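You operate a simulated robot arm through the tools that you are given. There is no shell and no other tool. Be economical: measure what you need, move in short steps, check, and stop when the job is done.

The job below is to be done with a simulated two-armed robot. You get a single attempt, and the scene is never put back.

## Task
Stand the three empty bottles in the yellow crate and carry it to the green mat.
Fine: leave the capped bottle in, carry the crate in both hands. Set down upright: empty bottle.

The check looks at the end state, three seconds after you hand in, the way a careful person would. Anything else that was tipped, shoved, dropped, spilled or broken makes it a failure.

## Robot
Two 7-joint arms with two-finger parallel grippers on one trunk, on a base that drives. Base frame: it is fixed to the floor where the robot stands at the start and does not move with it; the origin is under the middle of the robot, x ahead of it, y to its left, z up; the surface under the hand at the start is at about z = 848. Units: mm, rad, N and s.
The left shoulder is at the start at [20, 170, 1228], the right one opposite. With the tool pointing down near the work surface each hand reaches from about 100 to 660 mm from the robot's upright axis, wherever it stands, measured 20 degrees to its own side. Places, roughly: green mat [1400, 1100, 800]; inside of the bottle crate [1000, 500, 900]. Payload 3.8 kg a hand.
The TCP of each hand is the grasp point between the finger pads, 30 mm short of the fingertips. In the tool frame z runs along the fingers and y along their closing line. The gripper opens to 110 mm. The fingers are 20 mm wide and 10 mm thick; the gripper's body (48 by 112 mm) begins 55 mm behind the TCP.
Orientation is that of the tool frame in the base frame, as a unit quaternion [w, x, y, z]. With the fingers straight down and closing along the base's y, the tool's x points along the base's -x, its y along +y and its z along -z.

## Interface
- The arms move only by the tool servo_tool. It takes "left_deltas", "right_deltas" or both (then of equal length, played together; a hand with none holds still); each is a list of rows, each a list of 7 numbers: the shift along the tool's x, y, z in mm, then the turn, a rotation vector about the tool's x, y, z in rad, then the opening, from 0 (shut) to 1 (fully open). In form: [[x, y, z, ax, ay, az, jaw], ...]. A call has 1 to 8 rows; each row shifts and turns the commanded pose from where the row before left it, along the tool's axes as they then stand. A row lasts 0.2 s, in which the tool goes at most 50 mm and 0.15 rad; a call with a longer step from one row to the next is refused whole, and so is a gripper value outside its range. A pose out of reach is approached as far as the arm can. The call stops where the force on the tool passes 40 N (or 10 N more than at its start, if that is more) or the arm is blocked; 0.2 s more then pass. Each finger travels about 72 mm/s and halts on what it meets, pressing with about 33 N; the grip force reading is that of the motor and also rises with nothing between the fingers. The clock runs only during rows and for 0.2 s after the last one: add rows that do not move to give the fingers time. The reply holds the time, the measured pose of the TCP, the force on the tool along the base axes, the opening and the grip force, in the units named above and with some noise, with the torque about the TCP (base axes, N m) and any sound that the robot's microphone picked up.
- Cameras (640 x 400 px; columns grow to the right, rows downward): "scene" is now at [102.7, 35, 1380.8]; the picture's right is [0.25, -0.97, 0.00], its down [-0.52, -0.14, -0.84] and it looks along [0.82, 0.21, -0.54] (base axes); focal length 278 px, centre (320, 200). "left" rides on the left gripper at [72, -17, -103] in its tool frame; the picture's right is [0.23, 0.97, 0.00], its down [-0.76, 0.18, -0.62] and it looks along [-0.61, 0.14, 0.78] (tool axes); focal length 222 px, centre (320, 200). "right" rides on the right gripper at [72, 17, -103] in its tool frame; the picture's right is [-0.23, 0.97, 0.00], its down [-0.76, -0.18, -0.62] and it looks along [-0.61, -0.14, 0.78] (tool axes); focal length 222 px, centre (320, 200). There is no depth. A picture from a camera that has moved, and an enlarged one, comes with that camera's place and axes in the base frame and with its lens. The place of the scene camera against the robot may be out by one fixed shift of up to 18 mm in any direction.
- camera(camera): a new picture of that camera. No time passes.
- move_column(by): slides the trunk up (or, below 0, down) by that many mm; the arms and the scene camera ride with it, the base frame stays. It gives what a move gives, with no picture.
- roll_base(legs): drives the robot by 1 to 6 legs, each [ahead, turn to the left] in mm and rad, along the robot's own axes; the way and the turn of a leg run together, so that a leg with both is an arc; at most 1500 mm and 3.142 rad a leg. The arms and the cameras ride along, it lands a little off, and it stops where it bumps. It gives what a move gives.
- pan_tilt(pan, tilt): turns the head with the scene camera to pan (to the left, within 1.396 rad either way) and tilt (down, from -0.506 to 1.204), counted from straight ahead of the robot. It gives what a move gives.
- zoom(camera, box): a new picture of the part [left, top, right, bottom] of that camera's present view, enlarged. No time passes.
- job_done(): hands the job in; it is judged then, once.

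Work in short steps. Places have to be worked out from the pictures, the camera data and where the tool is seen: move nearer, look again, correct. Check each grasp and each placing, and mend what went wrong. You have 120 turns and 92 pictures in all, those below and enlarged ones among them. Open the grippers and draw the arms clear of the work before you hand the job in, unless the task says otherwise; then end with one line.

The tools are called after "Call:" as a command line: name --argument value ..., lists and objects as JSON in quotes. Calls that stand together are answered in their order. servo_tool: Moves the arms, as the interface text tells. Its arguments: {"type":"object","properties":{"left_deltas":{"type":"array","items":{"type":"array","items":{"type":"number"}}},"right_deltas":{"type":"array","items":{"type":"array","items":{"type":"number"}}}},"required":[]} The other tools are called the same way: move_column (by) slides the trunk up or down; roll_base (legs) drives the base; pan_tilt (pan, tilt) turns the head that bears the scene camera; camera (camera) takes a picture; zoom (camera, box) takes an enlarged picture of a part of a camera's view; job_done () hands the job in.

At the start:

```text
clock: 0.0
left_tcp_pos: [455.5, 369.5, 1127.1]
left_tool_rot: [0.0, 0.0, 1.0, 0.0]
left_ft_force: [-0.5, -0.3, 0.4]
left_torque: [-0.03, 0.0, 0.01]
left_width: 109.8
left_grip_force: 0.1
right_tcp_pos: [482.2, -59.5, 1097.8]
right_tool_rot: [0.0, 0.0, 1.0, 0.0]
right_ft_force: [-0.6, 1.0, 0.5]
right_torque: [0.03, -0.03, -0.03]
right_width: 110.2
right_grip_force: 0.1
trunk travel left (down, up): [-325.0, 245.0]
robot x, y, heading: [2.6, -1.5, -0.001]
head pan, tilt: [0.257, 0.565]
```

scene: 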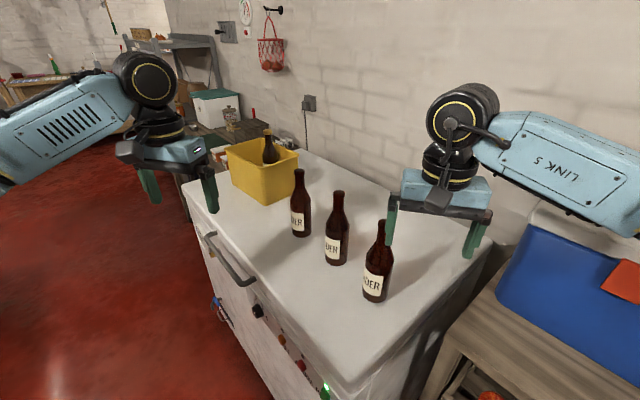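
right: 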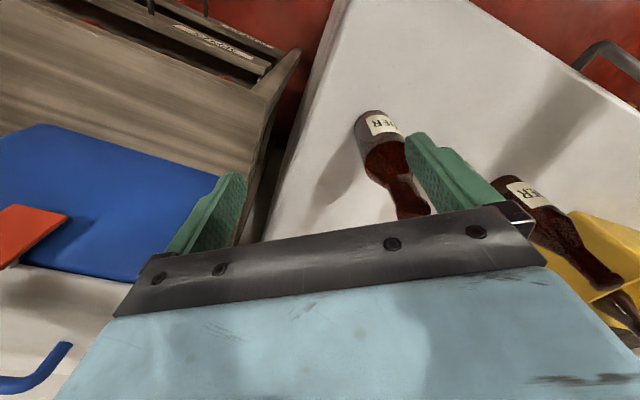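
left: 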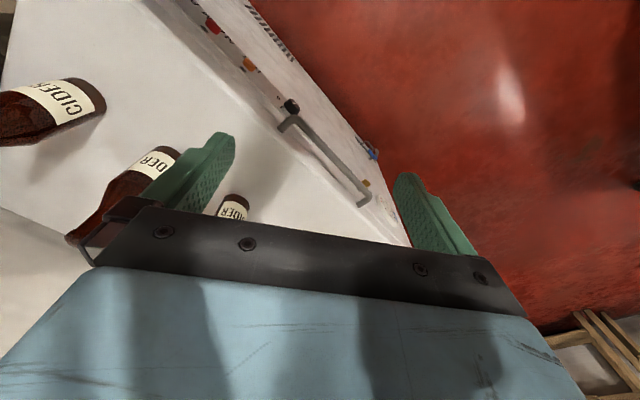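

First I take a closer look at the bottles, crate and surroundings from the scene camera.

Call:
zoom --camera "scene" --box '[200, 110, 420, 310]'

Call:
zoom --camera "scene" --box '[0, 0, 320, 200]'

```text
2.00 times, centred on (310, 210) of scene
camera zoom: at [102.7, 35.0, 1380.8], right [0.25, -0.97, 0.0], down [-0.52, -0.14, -0.84], along [0.82, 0.21, -0.54], focal length 555 px, centre (340, 180)
```

zoom: 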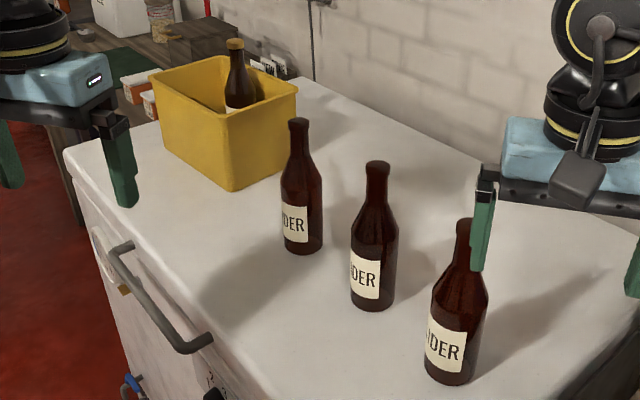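

```text
2.00 times, centred on (160, 100) of scene
camera zoom: at [102.7, 35.0, 1380.8], right [0.25, -0.97, 0.0], down [-0.52, -0.14, -0.84], along [0.82, 0.21, -0.54], focal length 555 px, centre (640, 400)
```

zoom: 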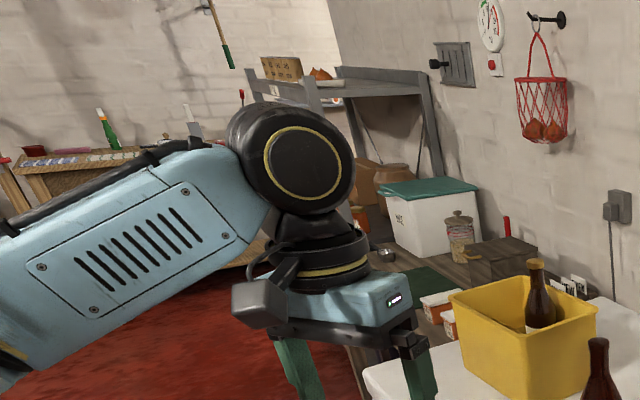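

The three bottles stand about 185 mm behind the front edge of the counter, which runs at about 53° to my x axis. I look down to see my own base against the counter edge.

Call:
pan_tilt --pan 0.1 --tilt 1.2

Call:
camera --camera "scene"

```text
clock: 1.0
left_tcp_pos: [456.0, 368.8, 1127.8]
left_tool_rot: [0.0, 0.0, 1.0, 0.0]
left_ft_force: [-0.1, 0.0, -0.3]
left_torque: [-0.01, -0.02, 0.0]
left_width: 110.1
left_grip_force: 0.1
right_tcp_pos: [483.7, -59.6, 1098.2]
right_tool_rot: [0.0, 0.0, 1.0, 0.0]
right_ft_force: [0.7, 0.0, -0.1]
right_torque: [0.03, -0.02, 0.03]
right_width: 110.2
right_grip_force: 0.1
trunk travel left (down, up): [-325.0, 245.0]
robot x, y, heading: [3.9, 4.3, 0.002]
head pan, tilt: [0.099, 1.201]
```

```text
86 pictures are left
camera scene: at [71.9, 18.0, 1333.0], right [0.1, -0.99, 0.0], down [-0.93, -0.09, -0.36], along [0.36, 0.04, -0.93], focal length 278 px, centre (320, 200)
```

scene: 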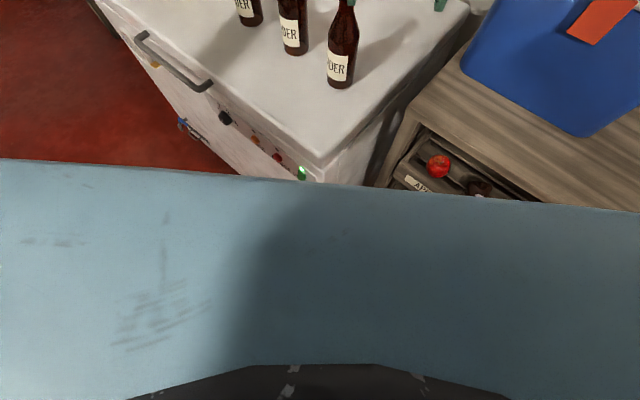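

The counter corner is close ahead of me, so I pick bottles from here first. I send the left hand above and just short of the middle bottle, with the fingers partly open, and look from above.

Call:
servo_tool --left_deltas '[[-15, -35, 0, 0, 0, 0, 0.7], [-15, -35, 0, 0, 0, 0, 0.7], [-15, -35, 0, 0, 0, 0, 0.7], [-15, -35, 0, 0, 0, 0, 0.7], [-15, -35, 0, 0, 0, 0, 0.7], [-15, -35, 0, 0, 0, 0, 0.7], [-15, -34, 0, 0, 0, 0, 0.7]]'

Call:
pan_tilt --pan 0.2 --tilt 0.7

Call:
camera --camera "left"

Call:
camera --camera "scene"

```text
clock: 2.6
left_tcp_pos: [561.1, 121.5, 1125.8]
left_tool_rot: [-0.001, 0.0, 1.0, 0.001]
left_ft_force: [-0.9, -0.6, 0.6]
left_torque: [0.05, -0.03, -0.03]
left_width: 77.2
left_grip_force: 0.1
right_tcp_pos: [483.1, -61.1, 1099.3]
right_tool_rot: [-0.001, 0.0, 1.0, 0.0]
right_ft_force: [0.9, -0.3, -0.5]
right_torque: [0.03, -0.01, -0.02]
right_width: 110.2
right_grip_force: 0.0
trunk travel left (down, up): [-325.0, 245.0]
robot x, y, heading: [1.0, 0.4, 0.0]
head pan, tilt: [0.099, 1.201]
```

```text
clock: 3.5
left_tcp_pos: [561.7, 124.5, 1127.5]
left_tool_rot: [0.0, 0.0, 1.0, 0.0]
left_ft_force: [-0.1, -0.5, 0.5]
left_torque: [0.0, -0.01, -0.01]
left_width: 76.8
left_grip_force: 0.0
right_tcp_pos: [484.1, -59.5, 1098.3]
right_tool_rot: [0.0, -0.001, 1.0, 0.0]
right_ft_force: [0.2, -0.2, 0.2]
right_torque: [-0.01, -0.01, 0.0]
right_width: 109.6
right_grip_force: 0.0
trunk travel left (down, up): [-325.0, 245.0]
robot x, y, heading: [-1.4, -1.9, -0.0]
head pan, tilt: [0.201, 0.7]
```

```text
85 pictures are left
camera left: at [488.8, 107.5, 1229.1], right [-0.23, 0.97, 0.0], down [0.76, 0.18, 0.62], along [0.61, 0.14, -0.78], focal length 222 px, centre (320, 200)
```

left: 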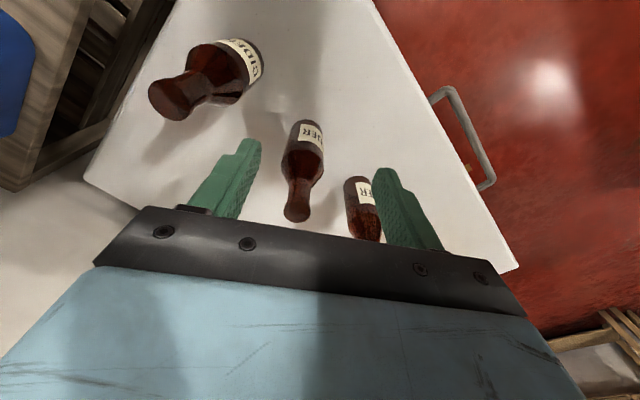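

```text
84 pictures are left
camera scene: at [99.4, 29.3, 1368.9], right [0.2, -0.98, 0.0], down [-0.63, -0.13, -0.76], along [0.75, 0.15, -0.64], focal length 278 px, centre (320, 200)
```

scene: 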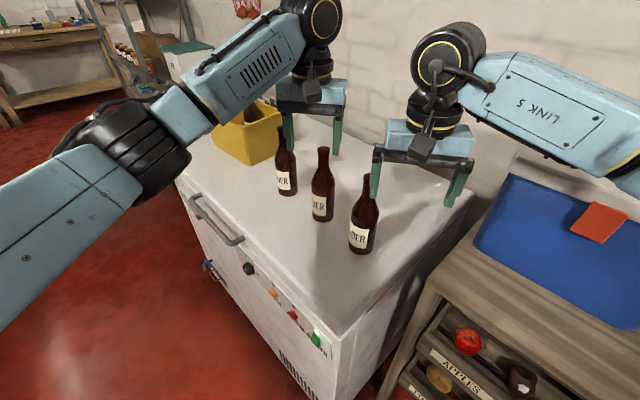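

The left camera puts the middle bottle at about (656, 120) with its top near z 1047. I move the hand over it in x at the same height and look again.

Call:
servo_tool --left_deltas '[[-30, -2, 0, 0, 0, 0, 0.7], [-30, -1, 0, 0, 0, 0, 0.7], [-30, 0, 0, 0, 0, 0, 0.7]]'

Call:
camera --camera "left"

Call:
camera --camera "scene"

```text
clock: 4.3
left_tcp_pos: [625.8, 126.3, 1125.7]
left_tool_rot: [0.001, 0.001, 1.0, 0.0]
left_ft_force: [-0.4, -0.1, 0.4]
left_torque: [-0.01, -0.01, -0.02]
left_width: 77.1
left_grip_force: 0.0
left hand out of reach, approached as far as the arm can: row 3
right_tcp_pos: [483.2, -58.4, 1098.8]
right_tool_rot: [0.0, 0.0, 1.0, 0.0]
right_ft_force: [0.3, -0.2, 0.4]
right_torque: [0.01, -0.03, -0.04]
right_width: 109.7
right_grip_force: 0.0
trunk travel left (down, up): [-325.0, 245.0]
robot x, y, heading: [3.1, -1.5, 0.0]
head pan, tilt: [0.201, 0.7]
```

```text
83 pictures are left
camera left: at [554.0, 111.2, 1227.9], right [-0.23, 0.97, 0.0], down [0.76, 0.18, 0.63], along [0.61, 0.14, -0.78], focal length 222 px, centre (320, 200)
```

left: 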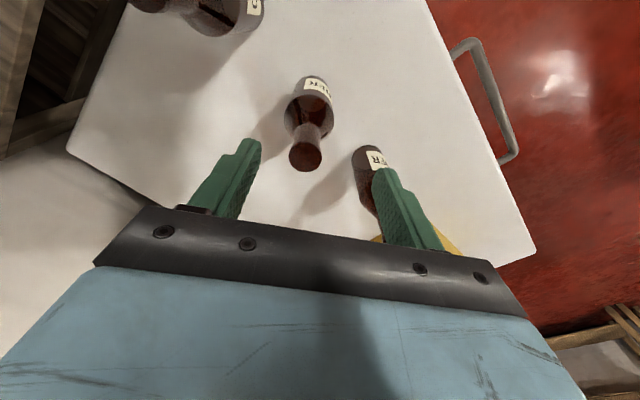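

```text
82 pictures are left
camera scene: at [99.4, 29.5, 1369.0], right [0.2, -0.98, 0.0], down [-0.63, -0.13, -0.76], along [0.75, 0.15, -0.64], focal length 278 px, centre (320, 200)
```

scene: 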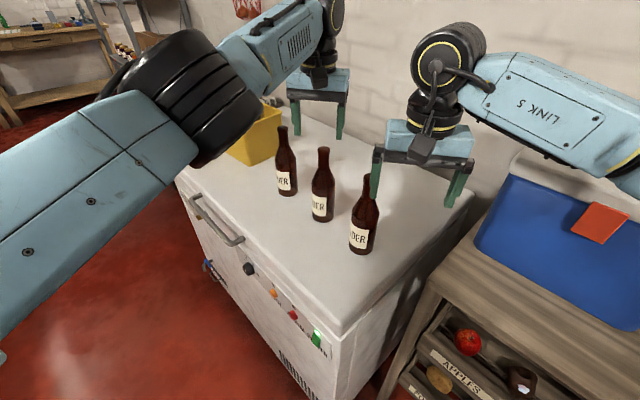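

At this height the arm cannot reach. I'll raise the trunk, draw the left hand back and drive to stand square in front of the bottles, about 330 mm off the counter edge.

Call:
move_column --by 200

Call:
servo_tool --left_deltas '[[35, 20, 0, 0, 0, 0, 0.7], [35, 20, 0, 0, 0, 0, 0.7], [35, 20, 0, 0, 0, 0, 0.7], [35, 20, 0, 0, 0, 0, 0.7], [35, 20, 0, 0, 0, 0, 0.7]]'

Call:
roll_base --legs '[[0, 1.109], [488, 0], [0, -1.749]]'

Call:
pan_tilt --pan 0.2 --tilt 0.9

Call:
camera --camera "scene"

```text
clock: 6.5
left_tcp_pos: [626.8, 128.2, 1324.6]
left_tool_rot: [0.0, 0.0, 1.0, 0.0]
left_ft_force: [-0.6, 0.3, 0.4]
left_torque: [-0.01, -0.01, 0.01]
left_width: 77.1
left_grip_force: 0.1
right_tcp_pos: [482.8, -59.4, 1298.8]
right_tool_rot: [0.0, 0.0, 1.0, 0.0]
right_ft_force: [-0.3, -0.7, 0.0]
right_torque: [-0.05, 0.0, -0.01]
right_width: 109.9
right_grip_force: 0.1
trunk travel left (down, up): [-525.0, 45.0]
robot x, y, heading: [1.6, 1.3, -0.0]
head pan, tilt: [0.201, 0.7]
```

```text
clock: 7.7
left_tcp_pos: [451.5, 225.0, 1327.6]
left_tool_rot: [0.0, -0.001, 1.0, 0.0]
left_ft_force: [-0.5, 0.4, 0.4]
left_torque: [0.02, -0.01, 0.01]
left_width: 76.9
left_grip_force: 0.1
right_tcp_pos: [482.8, -58.9, 1297.8]
right_tool_rot: [0.0, 0.0, 1.0, -0.001]
right_ft_force: [0.0, 0.3, -0.5]
right_torque: [-0.02, -0.02, 0.03]
right_width: 109.8
right_grip_force: 0.0
trunk travel left (down, up): [-525.0, 45.0]
robot x, y, heading: [-0.1, -1.6, -0.002]
head pan, tilt: [0.201, 0.7]
```

```text
clock: 17.4
left_tcp_pos: [718.2, 334.3, 1326.2]
left_tool_rot: [0.0, 0.309, 0.951, 0.001]
left_ft_force: [0.3, 0.4, 0.4]
left_torque: [0.0, 0.01, 0.0]
left_width: 77.0
left_grip_force: 0.0
right_tcp_pos: [573.4, 87.0, 1298.0]
right_tool_rot: [0.0, 0.309, 0.951, 0.0]
right_ft_force: [0.0, 0.1, 0.0]
right_torque: [0.01, 0.01, 0.01]
right_width: 110.2
right_grip_force: 0.0
trunk travel left (down, up): [-525.0, 45.0]
robot x, y, heading: [220.8, 419.1, -0.629]
head pan, tilt: [0.201, 0.7]
```

```text
clock: 18.2
left_tcp_pos: [717.5, 335.6, 1325.3]
left_tool_rot: [0.0, 0.309, 0.951, 0.0]
left_ft_force: [0.8, 0.2, 0.8]
left_torque: [0.03, -0.03, -0.04]
left_width: 77.3
left_grip_force: 0.0
right_tcp_pos: [574.5, 87.3, 1298.1]
right_tool_rot: [0.001, 0.309, 0.951, 0.0]
right_ft_force: [0.2, 0.4, 1.2]
right_torque: [-0.01, -0.01, 0.01]
right_width: 110.1
right_grip_force: 0.0
trunk travel left (down, up): [-525.0, 45.0]
robot x, y, heading: [218.5, 419.7, -0.627]
head pan, tilt: [0.201, 0.901]
```

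```text
81 pictures are left
camera scene: at [299.7, 388.0, 1552.9], right [-0.41, -0.91, 0.0], down [-0.71, 0.32, -0.62], along [0.57, -0.26, -0.78], focal length 278 px, centre (320, 200)
```

scene: 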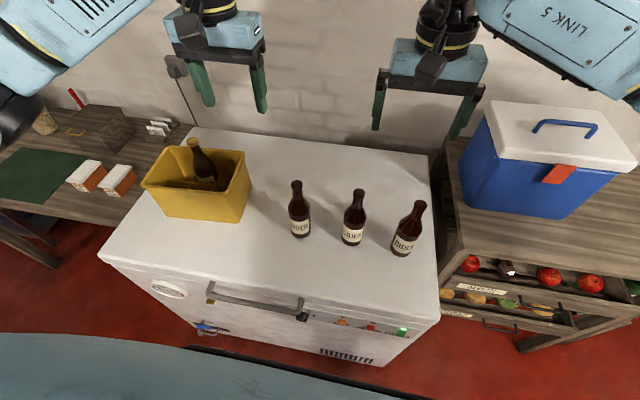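

Now I have a good square view. I judge the bottles at about b1 (736,245), b2 (648,119), b3 (562,10). I move the left hand above b2 and the right hand aside, then lower the trunk again.

Call:
servo_tool --left_deltas '[[0, 0, 0, 0, 0, 0, 0.6], [0, 0, 0, 0, 0, 0, 0.6], [-12, -36, 0, 0, 0, 0, 0.6], [-12, -36, 0, 0, 0, 0, 0.6], [-12, -36, 0, 0, 0, 0, 0.6], [-12, -36, 0, 0, 0, 0, 0.6], [-12, -36, 0, 0, 0, 0, 0.6], [-12, -36, 0, 0, 0, 0, 0.6]]' --right_deltas '[[8, -35, -8, 0, 0, 0, 0.6], [8, -35, -8, 0, 0, 0, 0.6], [8, -35, -8, 0, 0, 0, 0.6], [8, -35, -8, 0, 0, 0, 0.6], [0, 0, 0, 0, 0, 0, 0.6], [0, 0, 0, 0, 0, 0, 0.6], [0, 0, 0, 0, 0, 0, 0.6], [0, 0, 0, 0, 0, 0, 0.6]]'

Call:
move_column --by -200

Call:
camera --camera "left"

Call:
camera --camera "scene"

```text
clock: 20.0
left_tcp_pos: [646.0, 116.0, 1325.7]
left_tool_rot: [0.001, 0.307, 0.952, 0.001]
left_ft_force: [0.4, -0.9, -0.8]
left_torque: [0.02, 0.02, 0.03]
left_width: 65.9
left_grip_force: 0.1
right_tcp_pos: [464.6, -7.1, 1326.8]
right_tool_rot: [-0.001, 0.309, 0.951, 0.0]
right_ft_force: [-0.7, -0.5, 0.1]
right_torque: [0.05, 0.04, 0.03]
right_width: 65.9
right_grip_force: 0.0
trunk travel left (down, up): [-525.0, 45.0]
robot x, y, heading: [218.8, 422.3, -0.63]
head pan, tilt: [0.201, 0.901]
```

```text
clock: 22.1
left_tcp_pos: [649.0, 117.5, 1125.8]
left_tool_rot: [-0.001, 0.308, 0.951, 0.0]
left_ft_force: [0.1, 0.2, 0.8]
left_torque: [-0.02, 0.03, 0.01]
left_width: 65.9
left_grip_force: 0.2
right_tcp_pos: [465.7, -5.2, 1127.3]
right_tool_rot: [0.0, 0.309, 0.951, -0.001]
right_ft_force: [-0.2, -0.2, 0.4]
right_torque: [0.0, 0.02, 0.02]
right_width: 66.0
right_grip_force: 0.0
trunk travel left (down, up): [-325.0, 245.0]
robot x, y, heading: [215.0, 422.2, -0.63]
head pan, tilt: [0.201, 0.901]
```

```text
80 pictures are left
camera left: at [579.2, 147.8, 1229.1], right [0.39, 0.92, 0.0], down [0.72, -0.3, 0.62], along [0.57, -0.24, -0.78], focal length 222 px, centre (320, 200)
```

left: 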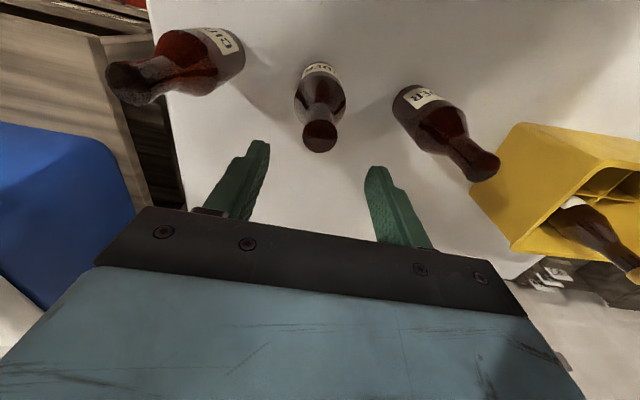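

```text
79 pictures are left
camera scene: at [299.7, 388.0, 1352.9], right [-0.41, -0.91, 0.0], down [-0.71, 0.32, -0.62], along [0.57, -0.26, -0.78], focal length 278 px, centre (320, 200)
```

scene: 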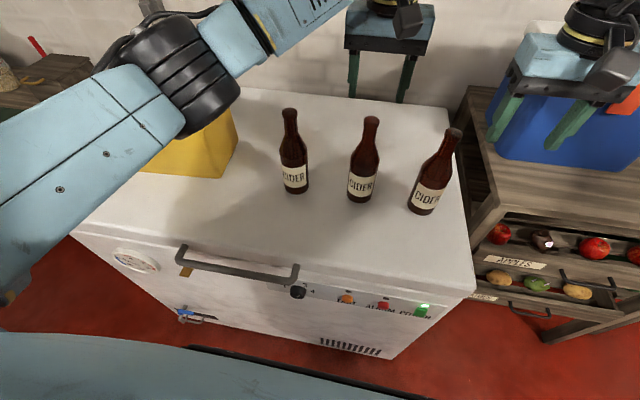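

The b2 top sits at about (646,120), within 4 mm of the left TCP. I correct by 3 mm, go down to z≈1040 around the neck and look before closing.

Call:
servo_tool --left_deltas '[[3, 0, 20, 0, 0, 0, 0.6], [0, 0, 22, 0, 0, 0, 0.6], [0, 0, 22, 0, 0, 0, 0.6], [0, 0, 22, 0, 0, 0, 0.6]]'

Call:
camera --camera "left"

Call:
zoom --camera "scene" --box '[260, 50, 460, 250]'

```text
clock: 23.1
left_tcp_pos: [644.3, 120.8, 1040.5]
left_tool_rot: [0.0, 0.308, 0.951, 0.0]
left_ft_force: [0.6, 0.3, 0.2]
left_torque: [0.03, 0.0, -0.01]
left_width: 66.0
left_grip_force: 0.0
right_tcp_pos: [466.5, -5.1, 1126.6]
right_tool_rot: [0.0, 0.309, 0.951, 0.0]
right_ft_force: [-0.7, -0.8, 0.9]
right_torque: [-0.05, -0.02, 0.01]
right_width: 65.8
right_grip_force: 0.1
trunk travel left (down, up): [-325.0, 245.0]
robot x, y, heading: [220.7, 419.1, -0.63]
head pan, tilt: [0.201, 0.901]
```

```text
78 pictures are left
camera left: at [576.3, 150.3, 1143.0], right [0.39, 0.92, 0.0], down [0.72, -0.3, 0.62], along [0.57, -0.24, -0.78], focal length 222 px, centre (320, 200)
```

left: 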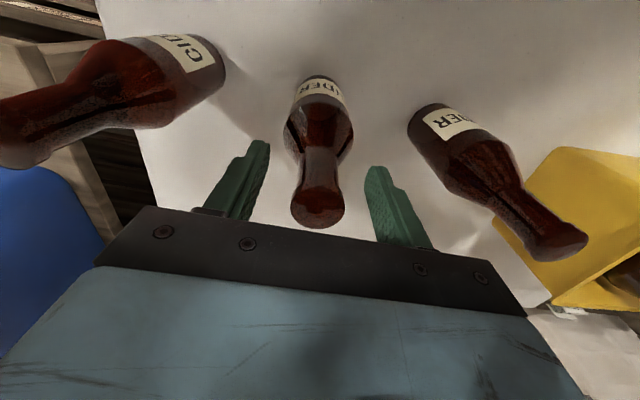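

```text
2.00 times, centred on (360, 150) of scene
camera zoom: at [299.9, 388.0, 1352.8], right [-0.41, -0.91, 0.0], down [-0.71, 0.32, -0.62], along [0.57, -0.26, -0.78], focal length 555 px, centre (240, 300)
```

zoom: 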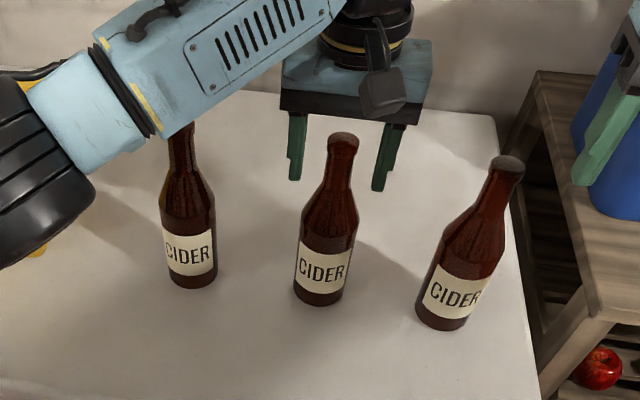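

The bottle top triangulates to about (648,118,1050). I move 4 mm ahead and 8 mm down, then close gently and check the grip.

Call:
servo_tool --left_deltas '[[-4, 0, 8, 0, 0, 0, 0.6], [0, 0, 0, 0, 0, 0, 0.3], [0, 0, 0, 0, 0, 0, 0.0], [0, 0, 0, 0, 0, 0, 0.0], [0, 0, 0, 0, 0, 0, 0.0]]'

Call:
camera --camera "left"

```text
clock: 24.3
left_tcp_pos: [647.6, 117.6, 1033.0]
left_tool_rot: [0.001, 0.309, 0.951, -0.001]
left_ft_force: [0.5, -1.2, 8.0]
left_torque: [-0.02, -0.02, 0.01]
left_width: 31.0
left_grip_force: 32.8
right_tcp_pos: [465.4, -2.7, 1127.3]
right_tool_rot: [0.0, 0.309, 0.951, -0.001]
right_ft_force: [0.8, 0.0, -0.3]
right_torque: [0.0, 0.02, -0.01]
right_width: 65.9
right_grip_force: 0.2
trunk travel left (down, up): [-325.0, 245.0]
robot x, y, heading: [219.5, 420.7, -0.629]
head pan, tilt: [0.201, 0.901]
```

```text
76 pictures are left
camera left: at [579.1, 147.8, 1136.0], right [0.39, 0.92, 0.0], down [0.72, -0.3, 0.62], along [0.58, -0.24, -0.78], focal length 222 px, centre (320, 200)
```

left: 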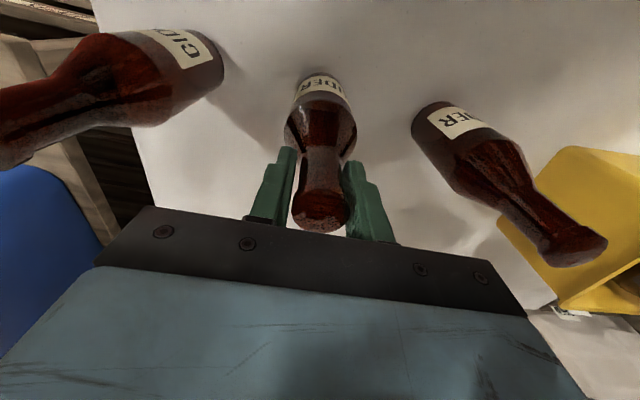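

The neck is held at 31 mm width. I lift by 30 mm to test the hold.

Call:
servo_tool --left_deltas '[[0, 0, -10, 0, 0, 0, 0.0], [0, 0, -20, 0, 0, 0, 0.0], [0, 0, 0, 0, 0, 0, 0.0]]'

Call:
camera --camera "left"

Call:
zoom --camera "scene" --box '[260, 50, 460, 250]'

```text
clock: 25.1
left_tcp_pos: [649.1, 118.3, 1061.1]
left_tool_rot: [0.0, 0.308, 0.951, 0.002]
left_ft_force: [-0.6, 0.3, -1.5]
left_torque: [0.01, -0.01, 0.0]
left_width: 30.7
left_grip_force: 33.2
right_tcp_pos: [465.2, -5.6, 1127.1]
right_tool_rot: [0.0, 0.309, 0.951, 0.0]
right_ft_force: [-0.9, 0.2, 0.5]
right_torque: [0.0, 0.01, -0.01]
right_width: 66.1
right_grip_force: 0.1
trunk travel left (down, up): [-325.0, 245.0]
robot x, y, heading: [216.6, 418.7, -0.629]
head pan, tilt: [0.201, 0.901]
```

```text
75 pictures are left
camera left: at [579.5, 148.1, 1164.4], right [0.39, 0.92, 0.0], down [0.72, -0.3, 0.62], along [0.57, -0.24, -0.78], focal length 222 px, centre (320, 200)
```

left: 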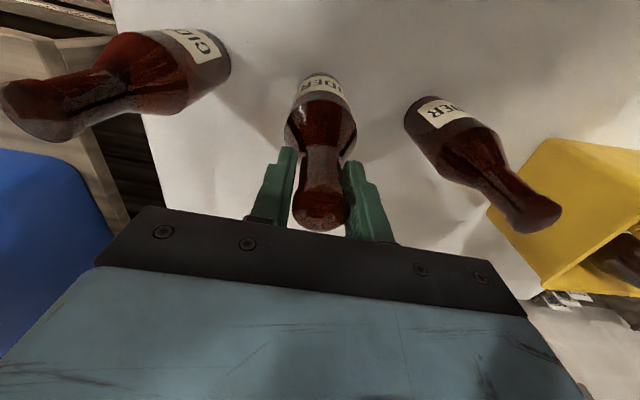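

```text
2.00 times, centred on (360, 150) of scene
camera zoom: at [300.1, 387.9, 1352.8], right [-0.41, -0.91, 0.0], down [-0.71, 0.32, -0.62], along [0.56, -0.26, -0.78], focal length 555 px, centre (240, 300)
```

zoom: 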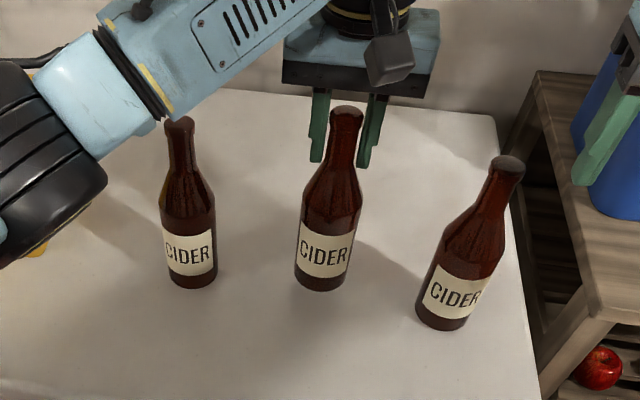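

The bottle hangs firmly. I draw it back toward me and to the left, away from the others, and bring the right hand over b3.

Call:
servo_tool --left_deltas '[[35, 0, -15, 0, 0, 0, 0], [35, 0, -15, 0, 0, 0, 0], [35, 0, -15, 0, 0, 0, 0], [15, 35, -15, 0, 0, 0, 0], [0, 40, -15, 0, 0, 0, 0], [0, 40, -15, 0, 0, 0, 0], [0, 40, -15, 0, 0, 0, 0], [0, 20, -15, 0, 0, 0, 0]]'

Call:
servo_tool --right_deltas '[[-20, 20, 0, 0, 0, 0, 0.6], [-24, 24, 0, 0, 0, 0, 0.6], [-24, 24, 0, 0, 0, 0, 0.6]]'

Call:
camera --camera "right"

Call:
camera --camera "scene"

```text
clock: 26.9
left_tcp_pos: [654.0, 331.5, 1184.6]
left_tool_rot: [0.001, 0.31, 0.951, 0.0]
left_ft_force: [0.1, 0.1, -3.2]
left_torque: [0.0, 0.03, 0.02]
left_width: 30.5
left_grip_force: 32.8
right_tcp_pos: [465.4, -4.3, 1128.7]
right_tool_rot: [0.0, 0.309, 0.951, 0.0]
right_ft_force: [0.0, -0.4, -0.8]
right_torque: [-0.04, 0.05, 0.01]
right_width: 66.1
right_grip_force: 0.1
trunk travel left (down, up): [-325.0, 245.0]
robot x, y, heading: [221.2, 418.6, -0.631]
head pan, tilt: [0.201, 0.901]
```

```text
clock: 27.7
left_tcp_pos: [655.5, 332.3, 1183.8]
left_tool_rot: [0.0, 0.308, 0.951, 0.0]
left_ft_force: [0.9, -0.2, -3.1]
left_torque: [-0.04, -0.04, 0.0]
left_width: 30.5
left_grip_force: 32.9
right_tcp_pos: [563.3, 12.6, 1128.5]
right_tool_rot: [-0.001, 0.309, 0.951, -0.001]
right_ft_force: [-1.0, 0.5, -0.5]
right_torque: [-0.02, 0.0, 0.0]
right_width: 66.1
right_grip_force: 0.1
trunk travel left (down, up): [-325.0, 245.0]
robot x, y, heading: [216.9, 418.2, -0.63]
head pan, tilt: [0.201, 0.901]
```

```text
73 pictures are left
camera right: at [514.2, 68.1, 1231.4], right [0.76, 0.65, 0.0], down [0.51, -0.59, 0.62], along [0.41, -0.47, -0.78], focal length 222 px, centre (320, 200)
```

right: 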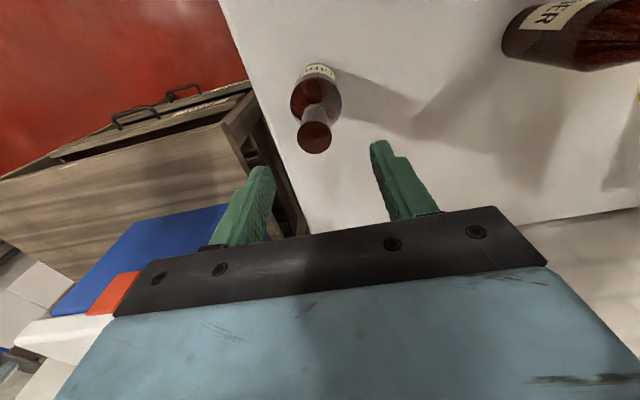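

```text
72 pictures are left
camera scene: at [301.0, 388.6, 1352.7], right [-0.41, -0.91, 0.0], down [-0.71, 0.32, -0.62], along [0.56, -0.26, -0.78], focal length 278 px, centre (320, 200)
```

scene: 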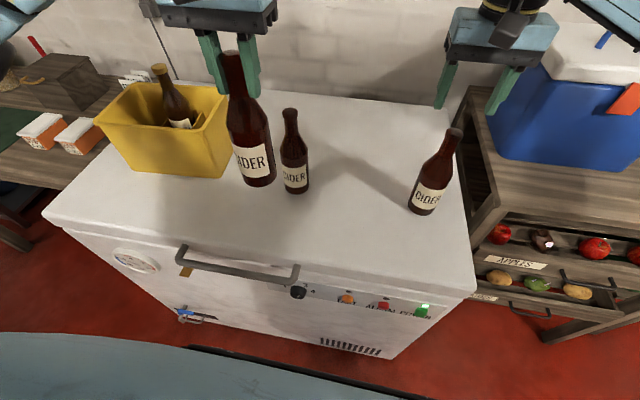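

b3's top is at about (561,8), so I shift the right hand 5 mm to its right and lower it to z≈1034.

Call:
servo_tool --right_deltas '[[-2, -5, 14, 0, 0, 0, 0.6], [0, 0, 20, 0, 0, 0, 0.6], [0, 0, 20, 0, 0, 0, 0.6], [0, 0, 20, 0, 0, 0, 0.6], [0, 0, 10, 0, 0, 0, 0.6]]'

Call:
camera --camera "right"

```text
clock: 28.9
left_tcp_pos: [653.9, 332.3, 1183.6]
left_tool_rot: [0.0, 0.309, 0.951, 0.0]
left_ft_force: [-0.3, 1.1, -2.9]
left_torque: [-0.01, 0.0, -0.01]
left_width: 30.7
left_grip_force: 33.0
right_tcp_pos: [558.1, 5.1, 1045.4]
right_tool_rot: [0.0, 0.309, 0.951, 0.0]
right_ft_force: [0.1, 0.4, -0.2]
right_torque: [0.01, -0.02, 0.0]
right_width: 66.1
right_grip_force: 0.0
trunk travel left (down, up): [-325.0, 245.0]
robot x, y, heading: [220.8, 417.0, -0.631]
head pan, tilt: [0.201, 0.901]
```

```text
71 pictures are left
camera right: at [510.2, 62.3, 1148.2], right [0.76, 0.65, 0.0], down [0.51, -0.59, 0.62], along [0.41, -0.47, -0.78], focal length 222 px, centre (320, 200)
```

right: 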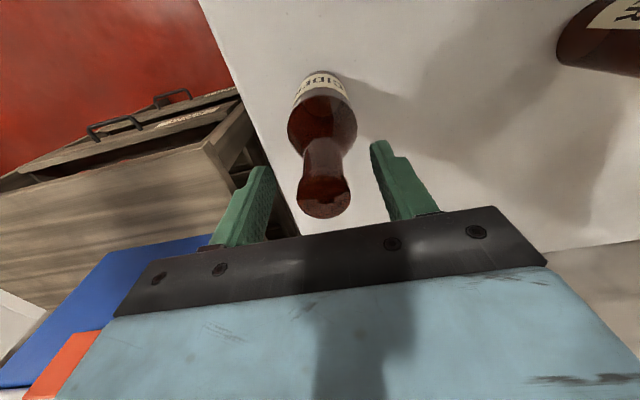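

The top reads about (562,6.5), so I nudge 2–3 mm, go down 11 mm, close and lift a little.

Call:
servo_tool --right_deltas '[[-2, 3, 11, 0, 0, 0, 0.6], [0, 0, 0, 0, 0, 0, 0.3], [0, 0, 0, 0, 0, 0, 0.0], [0, 0, 0, 0, 0, 0, 0.0], [0, 0, 0, 0, 0, 0, 0.0], [0, 0, -10, 0, 0, 0, 0.0], [0, 0, -20, 0, 0, 0, 0.0], [0, 0, 0, 0, 0, 0, 0.0]]'

Call:
camera --camera "right"

```text
clock: 30.7
left_tcp_pos: [654.6, 330.5, 1184.0]
left_tool_rot: [0.0, 0.309, 0.951, 0.0]
left_ft_force: [-0.4, -0.2, -2.9]
left_torque: [0.02, -0.04, -0.03]
left_width: 30.7
left_grip_force: 32.8
right_tcp_pos: [565.1, 6.3, 1061.4]
right_tool_rot: [-0.001, 0.309, 0.951, 0.0]
right_ft_force: [1.3, 0.1, -2.7]
right_torque: [0.07, 0.0, 0.0]
right_width: 30.6
right_grip_force: 33.5
trunk travel left (down, up): [-325.0, 245.0]
robot x, y, heading: [225.7, 418.7, -0.627]
head pan, tilt: [0.201, 0.901]
```

```text
70 pictures are left
camera right: at [516.7, 62.7, 1165.6], right [0.76, 0.65, 0.0], down [0.51, -0.59, 0.62], along [0.41, -0.47, -0.78], focal length 222 px, centre (320, 200)
```

right: 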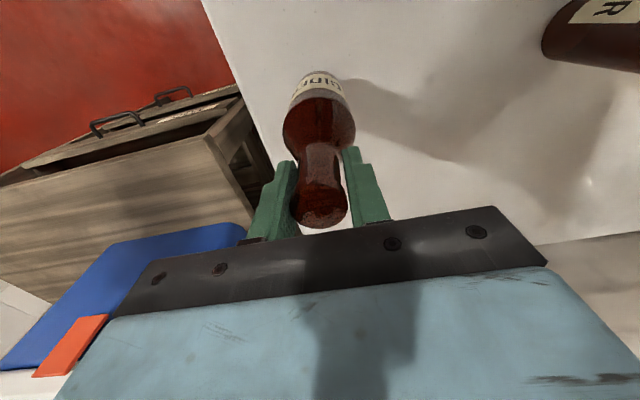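

Both bottles are held. I pull the right hand back and up, raise the trunk so that the bottles clear everything, and drive along the counter to stand by the crate.

Call:
servo_tool --right_deltas '[[30, 0, -15, 0, 0, 0, 0], [35, 0, -15, 0, 0, 0, 0], [35, 0, -20, 0, 0, 0, 0], [0, 0, -35, 0, 0, 0, 0], [0, 0, -35, 0, 0, 0, 0]]'

Call:
move_column --by 170

Call:
roll_base --legs '[[0, 1.571], [380, 0], [0, -1.571]]'

Call:
pan_tilt --pan 0.1 --tilt 0.9

Call:
camera --camera "scene"

```text
clock: 31.9
left_tcp_pos: [653.8, 332.5, 1185.1]
left_tool_rot: [0.0, 0.309, 0.951, 0.0]
left_ft_force: [0.4, 0.9, -2.8]
left_torque: [0.02, -0.02, 0.01]
left_width: 30.6
left_grip_force: 32.9
right_tcp_pos: [479.3, 64.9, 1182.3]
right_tool_rot: [-0.001, 0.309, 0.951, 0.0]
right_ft_force: [-1.3, -0.1, -2.5]
right_torque: [0.06, -0.07, 0.04]
right_width: 30.6
right_grip_force: 32.9
trunk travel left (down, up): [-325.0, 245.0]
robot x, y, heading: [216.9, 419.7, -0.627]
head pan, tilt: [0.201, 0.901]
```

```text
clock: 33.9
left_tcp_pos: [655.1, 330.6, 1353.1]
left_tool_rot: [0.001, 0.309, 0.951, 0.0]
left_ft_force: [-0.7, 0.1, -2.5]
left_torque: [0.01, 0.0, -0.01]
left_width: 30.7
left_grip_force: 32.9
right_tcp_pos: [480.1, 64.8, 1350.7]
right_tool_rot: [-0.001, 0.309, 0.951, 0.001]
right_ft_force: [0.2, 0.3, -2.4]
right_torque: [0.0, 0.02, -0.02]
right_width: 30.9
right_grip_force: 33.7
trunk travel left (down, up): [-495.0, 75.0]
robot x, y, heading: [221.5, 420.4, -0.628]
head pan, tilt: [0.201, 0.901]
```

```text
clock: 44.0
left_tcp_pos: [867.0, 670.3, 1354.6]
left_tool_rot: [0.0, 0.283, 0.959, 0.0]
left_ft_force: [-0.7, 1.1, -3.1]
left_torque: [0.13, -0.08, 0.0]
left_width: 30.2
left_grip_force: 32.9
right_tcp_pos: [707.7, 395.0, 1350.9]
right_tool_rot: [0.0, 0.283, 0.959, 0.0]
right_ft_force: [0.0, -0.1, -2.7]
right_torque: [-0.17, 0.06, -0.03]
right_width: 29.6
right_grip_force: 33.0
trunk travel left (down, up): [-495.0, 75.0]
robot x, y, heading: [425.6, 736.7, -0.573]
head pan, tilt: [0.201, 0.901]
```

```text
clock: 44.6
left_tcp_pos: [867.8, 670.6, 1353.1]
left_tool_rot: [0.0, 0.283, 0.959, 0.0]
left_ft_force: [0.4, 0.5, -2.6]
left_torque: [-0.13, 0.06, -0.01]
left_width: 30.3
left_grip_force: 32.9
right_tcp_pos: [707.4, 395.0, 1350.6]
right_tool_rot: [0.001, 0.282, 0.959, 0.0]
right_ft_force: [0.1, -0.4, -2.8]
right_torque: [-0.02, 0.0, -0.01]
right_width: 29.3
right_grip_force: 33.1
trunk travel left (down, up): [-495.0, 75.0]
robot x, y, heading: [425.3, 732.2, -0.573]
head pan, tilt: [0.099, 0.901]
```

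```text
69 pictures are left
camera scene: at [507.6, 700.3, 1522.8], right [-0.46, -0.89, 0.0], down [-0.7, 0.36, -0.62], along [0.55, -0.28, -0.78], focal length 278 px, centre (320, 200)
```

scene: 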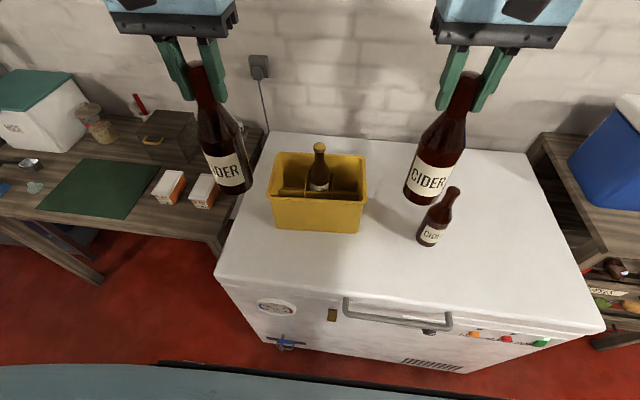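

The crate is now right ahead. I zoom in to see its compartments.

Call:
zoom --camera "scene" --box '[240, 130, 400, 250]'

Call:
zoom --camera "scene" --box '[0, 60, 280, 280]'

```text
3.33 times, centred on (320, 190) of scene
camera zoom: at [507.6, 700.3, 1522.8], right [-0.46, -0.89, 0.0], down [-0.7, 0.36, -0.62], along [0.55, -0.28, -0.78], focal length 925 px, centre (320, 233)
```

zoom: 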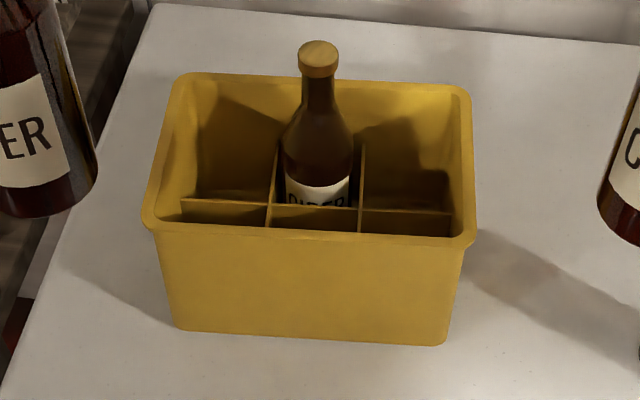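

```text
1.82 times, centred on (140, 170) of scene
camera zoom: at [507.6, 700.3, 1522.8], right [-0.46, -0.89, 0.0], down [-0.7, 0.36, -0.62], along [0.55, -0.28, -0.78], focal length 505 px, centre (647, 254)
```

zoom: 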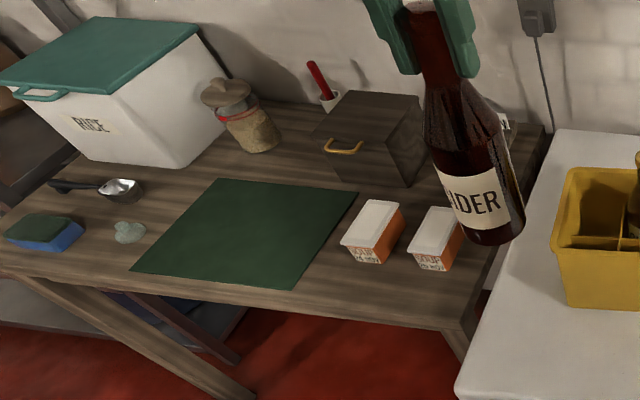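

The crate has 3×2 cells with the capped bottle in the far middle one; the crate centre is near (960,470), aligned with my heading. I plan to fill the near row and bring the left bottle above the near-left cell, still high.

Call:
servo_tool --left_deltas '[[-37, -10, 0, 0, 0, 0, 0], [-37, -11, 10, 0, 0, 0, 0], [-37, -11, 15, 0, 0, 0, 0], [-37, -11, 15, 0, 0, 0, 0], [0, 0, 0, 0, 0, 0, 0]]'

Call:
camera --camera "left"

Call:
camera --camera "right"

Call:
camera --camera "scene"

```text
clock: 45.8
left_tcp_pos: [967.4, 556.7, 1314.3]
left_tool_rot: [0.0, 0.283, 0.959, 0.0]
left_ft_force: [-0.1, -1.2, -2.0]
left_torque: [-0.08, 0.03, 0.01]
left_width: 30.0
left_grip_force: 33.6
right_tcp_pos: [708.0, 395.7, 1350.2]
right_tool_rot: [0.0, 0.282, 0.959, 0.0]
right_ft_force: [0.3, 0.4, -2.2]
right_torque: [-0.05, 0.01, 0.01]
right_width: 29.2
right_grip_force: 33.6
trunk travel left (down, up): [-495.0, 75.0]
robot x, y, heading: [429.7, 736.1, -0.57]
head pan, tilt: [0.099, 0.901]
```

```text
66 pictures are left
camera left: at [897.4, 583.2, 1418.0], right [0.34, 0.94, 0.0], down [0.74, -0.26, 0.62], along [0.59, -0.21, -0.78], focal length 222 px, centre (320, 200)
```

left: 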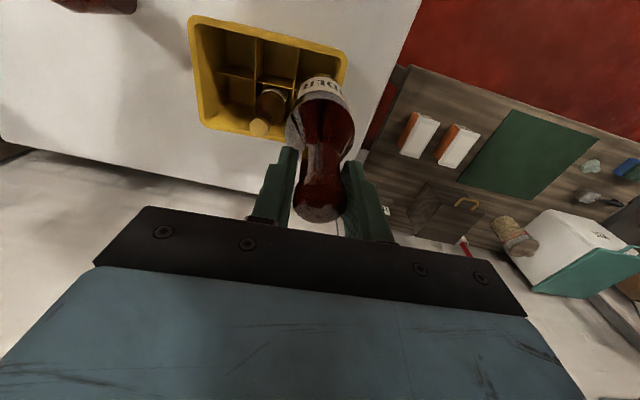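

```text
65 pictures are left
camera right: at [656.3, 449.6, 1455.1], right [0.72, 0.7, 0.0], down [0.54, -0.56, 0.62], along [0.43, -0.45, -0.78], focal length 222 px, centre (320, 200)
```

right: 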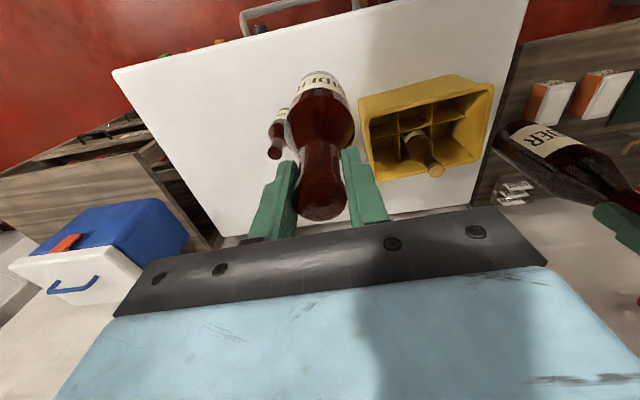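

```text
64 pictures are left
camera scene: at [507.3, 701.4, 1522.9], right [-0.46, -0.89, 0.0], down [-0.7, 0.36, -0.62], along [0.55, -0.28, -0.78], focal length 278 px, centre (320, 200)
```

scene: 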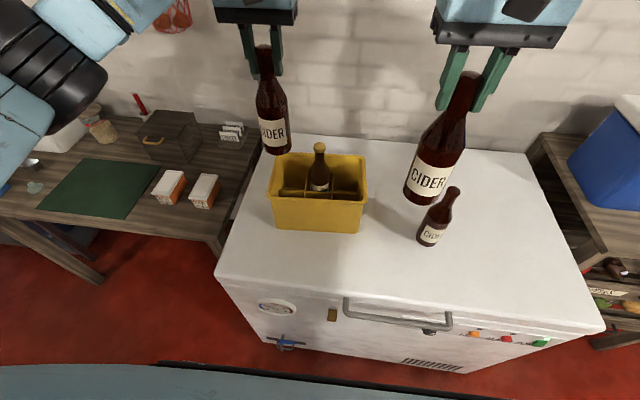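

I enlarge the left wrist view of the crate to measure the cells.

Call:
zoom --camera "left" --box '[170, 0, 370, 150]'

Call:
zoom --camera "right" --box '[340, 60, 500, 190]'

```text
2.67 times, centred on (270, 75) of left
camera zoom: at [897.4, 583.2, 1418.0], right [0.34, 0.94, 0.0], down [0.74, -0.26, 0.62], along [0.59, -0.21, -0.78], focal length 592 px, centre (453, 533)
```

zoom: 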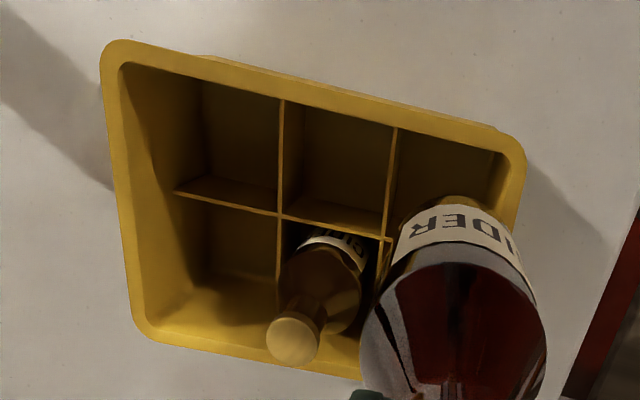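

```text
3.08 times, centred on (420, 125) of right
camera zoom: at [656.3, 449.6, 1455.1], right [0.72, 0.7, 0.0], down [0.54, -0.56, 0.62], along [0.43, -0.45, -0.78], focal length 684 px, centre (12, 431)
```

zoom: 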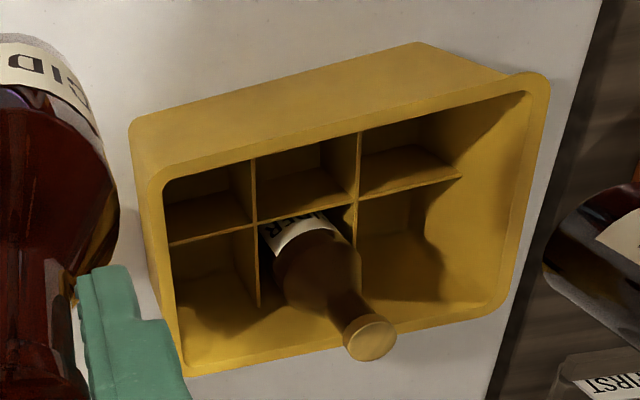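

Combining both wrist views, the dividers' tops are near z 934, the pitch is 77 mm, and the near-left cell centre is at about (968.5, 551.5). I shift the left hand 4 mm each way and lower the trunk so the bottle bottom enters the crate above the dividers.

Call:
servo_tool --left_deltas '[[-4, -4, 0, 0, 0, 0, 0], [0, 0, 0, 0, 0, 0, 0]]'

Call:
move_column --by -150

Call:
camera --camera "left"

Call:
zoom --camera "scene" --box '[200, 40, 440, 240]'

Call:
zoom --camera "right" --box '[340, 60, 640, 260]'

```text
clock: 46.4
left_tcp_pos: [969.1, 550.3, 1314.9]
left_tool_rot: [0.001, 0.282, 0.959, 0.0]
left_ft_force: [-0.9, -0.7, -2.3]
left_torque: [-0.09, 0.05, 0.02]
left_width: 30.2
left_grip_force: 33.5
right_tcp_pos: [707.9, 395.9, 1350.4]
right_tool_rot: [-0.001, 0.282, 0.959, -0.001]
right_ft_force: [-0.6, -0.1, -2.4]
right_torque: [-0.04, 0.0, -0.01]
right_width: 29.1
right_grip_force: 32.9
trunk travel left (down, up): [-495.0, 75.0]
robot x, y, heading: [430.3, 735.8, -0.57]
head pan, tilt: [0.099, 0.901]
```

```text
clock: 48.2
left_tcp_pos: [970.4, 550.3, 1164.9]
left_tool_rot: [0.0, 0.282, 0.959, 0.0]
left_ft_force: [0.2, 0.8, -2.8]
left_torque: [0.01, -0.01, -0.01]
left_width: 29.8
left_grip_force: 32.9
right_tcp_pos: [707.0, 396.1, 1200.8]
right_tool_rot: [0.0, 0.282, 0.959, 0.001]
right_ft_force: [-0.6, 0.1, -1.8]
right_torque: [0.02, -0.01, 0.04]
right_width: 29.4
right_grip_force: 33.4
trunk travel left (down, up): [-345.0, 225.0]
robot x, y, heading: [427.7, 733.2, -0.574]
head pan, tilt: [0.099, 0.901]
```

```text
61 pictures are left
camera left: at [899.4, 576.2, 1268.0], right [0.34, 0.94, 0.0], down [0.74, -0.26, 0.62], along [0.59, -0.21, -0.78], focal length 222 px, centre (320, 200)
```

left: 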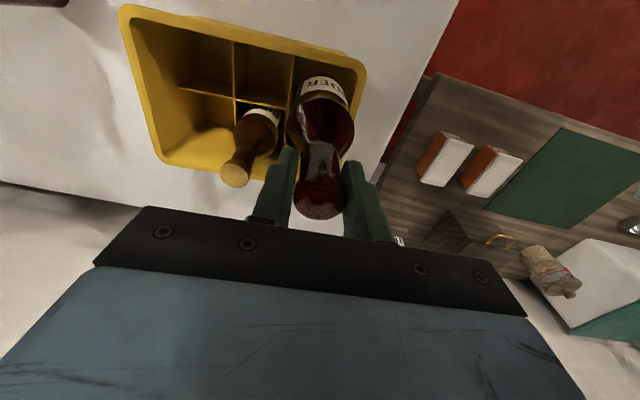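

```text
2.00 times, centred on (320, 140) of scene
camera zoom: at [507.5, 700.3, 1372.9], right [-0.46, -0.89, 0.0], down [-0.7, 0.36, -0.62], along [0.55, -0.28, -0.78], focal length 555 px, centre (320, 320)
```

zoom: 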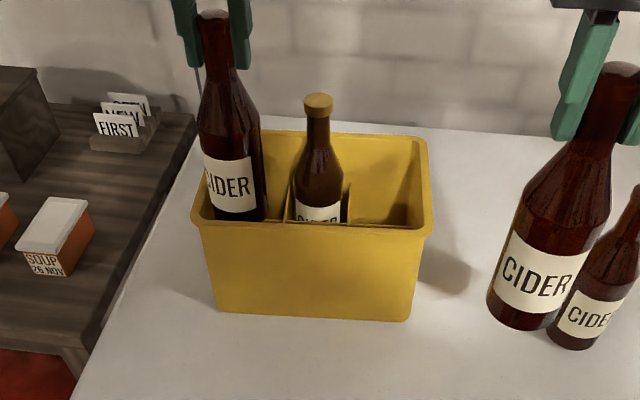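

```text
2.00 times, centred on (490, 160) of right
camera zoom: at [656.5, 448.5, 1305.0], right [0.72, 0.7, 0.0], down [0.54, -0.56, 0.62], along [0.43, -0.45, -0.78], focal length 444 px, centre (-20, 280)
```

zoom: 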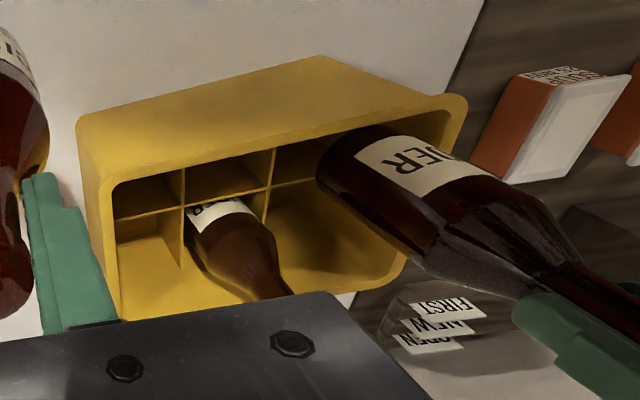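

The bottle's foot is at rim level over the near-left cell. I enlarge the left view once more to verify centring.

Call:
zoom --camera "left" --box '[180, 0, 400, 160]'

```text
2.50 times, centred on (290, 80) of left
camera zoom: at [899.4, 576.2, 1268.0], right [0.34, 0.94, 0.0], down [0.74, -0.26, 0.62], along [0.59, -0.21, -0.78], focal length 555 px, centre (395, 500)
```

zoom: 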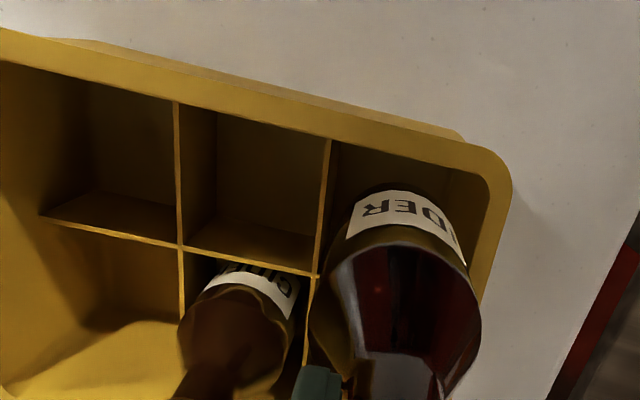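

The cell centre is about (967,552), so I shift 3 mm back and lower 60 mm, stopping above any floor contact.

Call:
servo_tool --left_deltas '[[3, 0, 5, 0, 0, 0, 0], [0, 0, 12, 0, 0, 0, 0], [0, 0, 12, 0, 0, 0, 0], [0, 0, 12, 0, 0, 0, 0], [0, 0, 12, 0, 0, 0, 0], [0, 0, 10, 0, 0, 0, 0]]'

Call:
zoom --camera "left" --box '[180, 0, 400, 160]'

```text
clock: 49.6
left_tcp_pos: [967.1, 551.2, 1102.2]
left_tool_rot: [0.0, 0.282, 0.959, 0.0]
left_ft_force: [0.0, -0.1, -3.9]
left_torque: [-0.02, -0.01, 0.03]
left_width: 29.2
left_grip_force: 32.9
right_tcp_pos: [708.0, 394.1, 1200.6]
right_tool_rot: [-0.001, 0.283, 0.959, 0.0]
right_ft_force: [0.6, 0.2, -2.6]
right_torque: [0.0, -0.02, 0.0]
right_width: 29.2
right_grip_force: 32.9
trunk travel left (down, up): [-345.0, 225.0]
robot x, y, heading: [429.1, 731.5, -0.577]
head pan, tilt: [0.099, 0.901]
```

```text
2.50 times, centred on (290, 80) of left
camera zoom: at [896.7, 577.6, 1205.0], right [0.34, 0.94, 0.0], down [0.74, -0.26, 0.62], along [0.59, -0.21, -0.78], focal length 555 px, centre (395, 500)
```

zoom: 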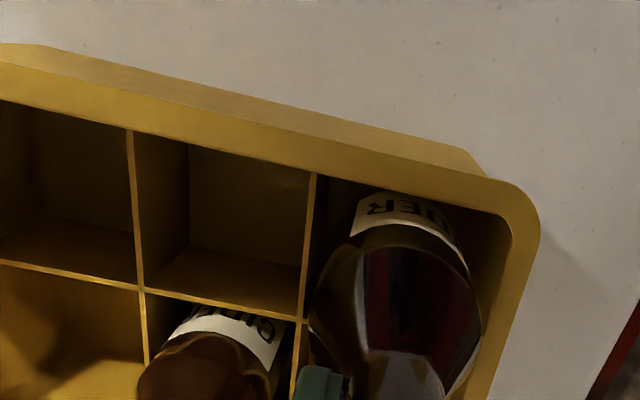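

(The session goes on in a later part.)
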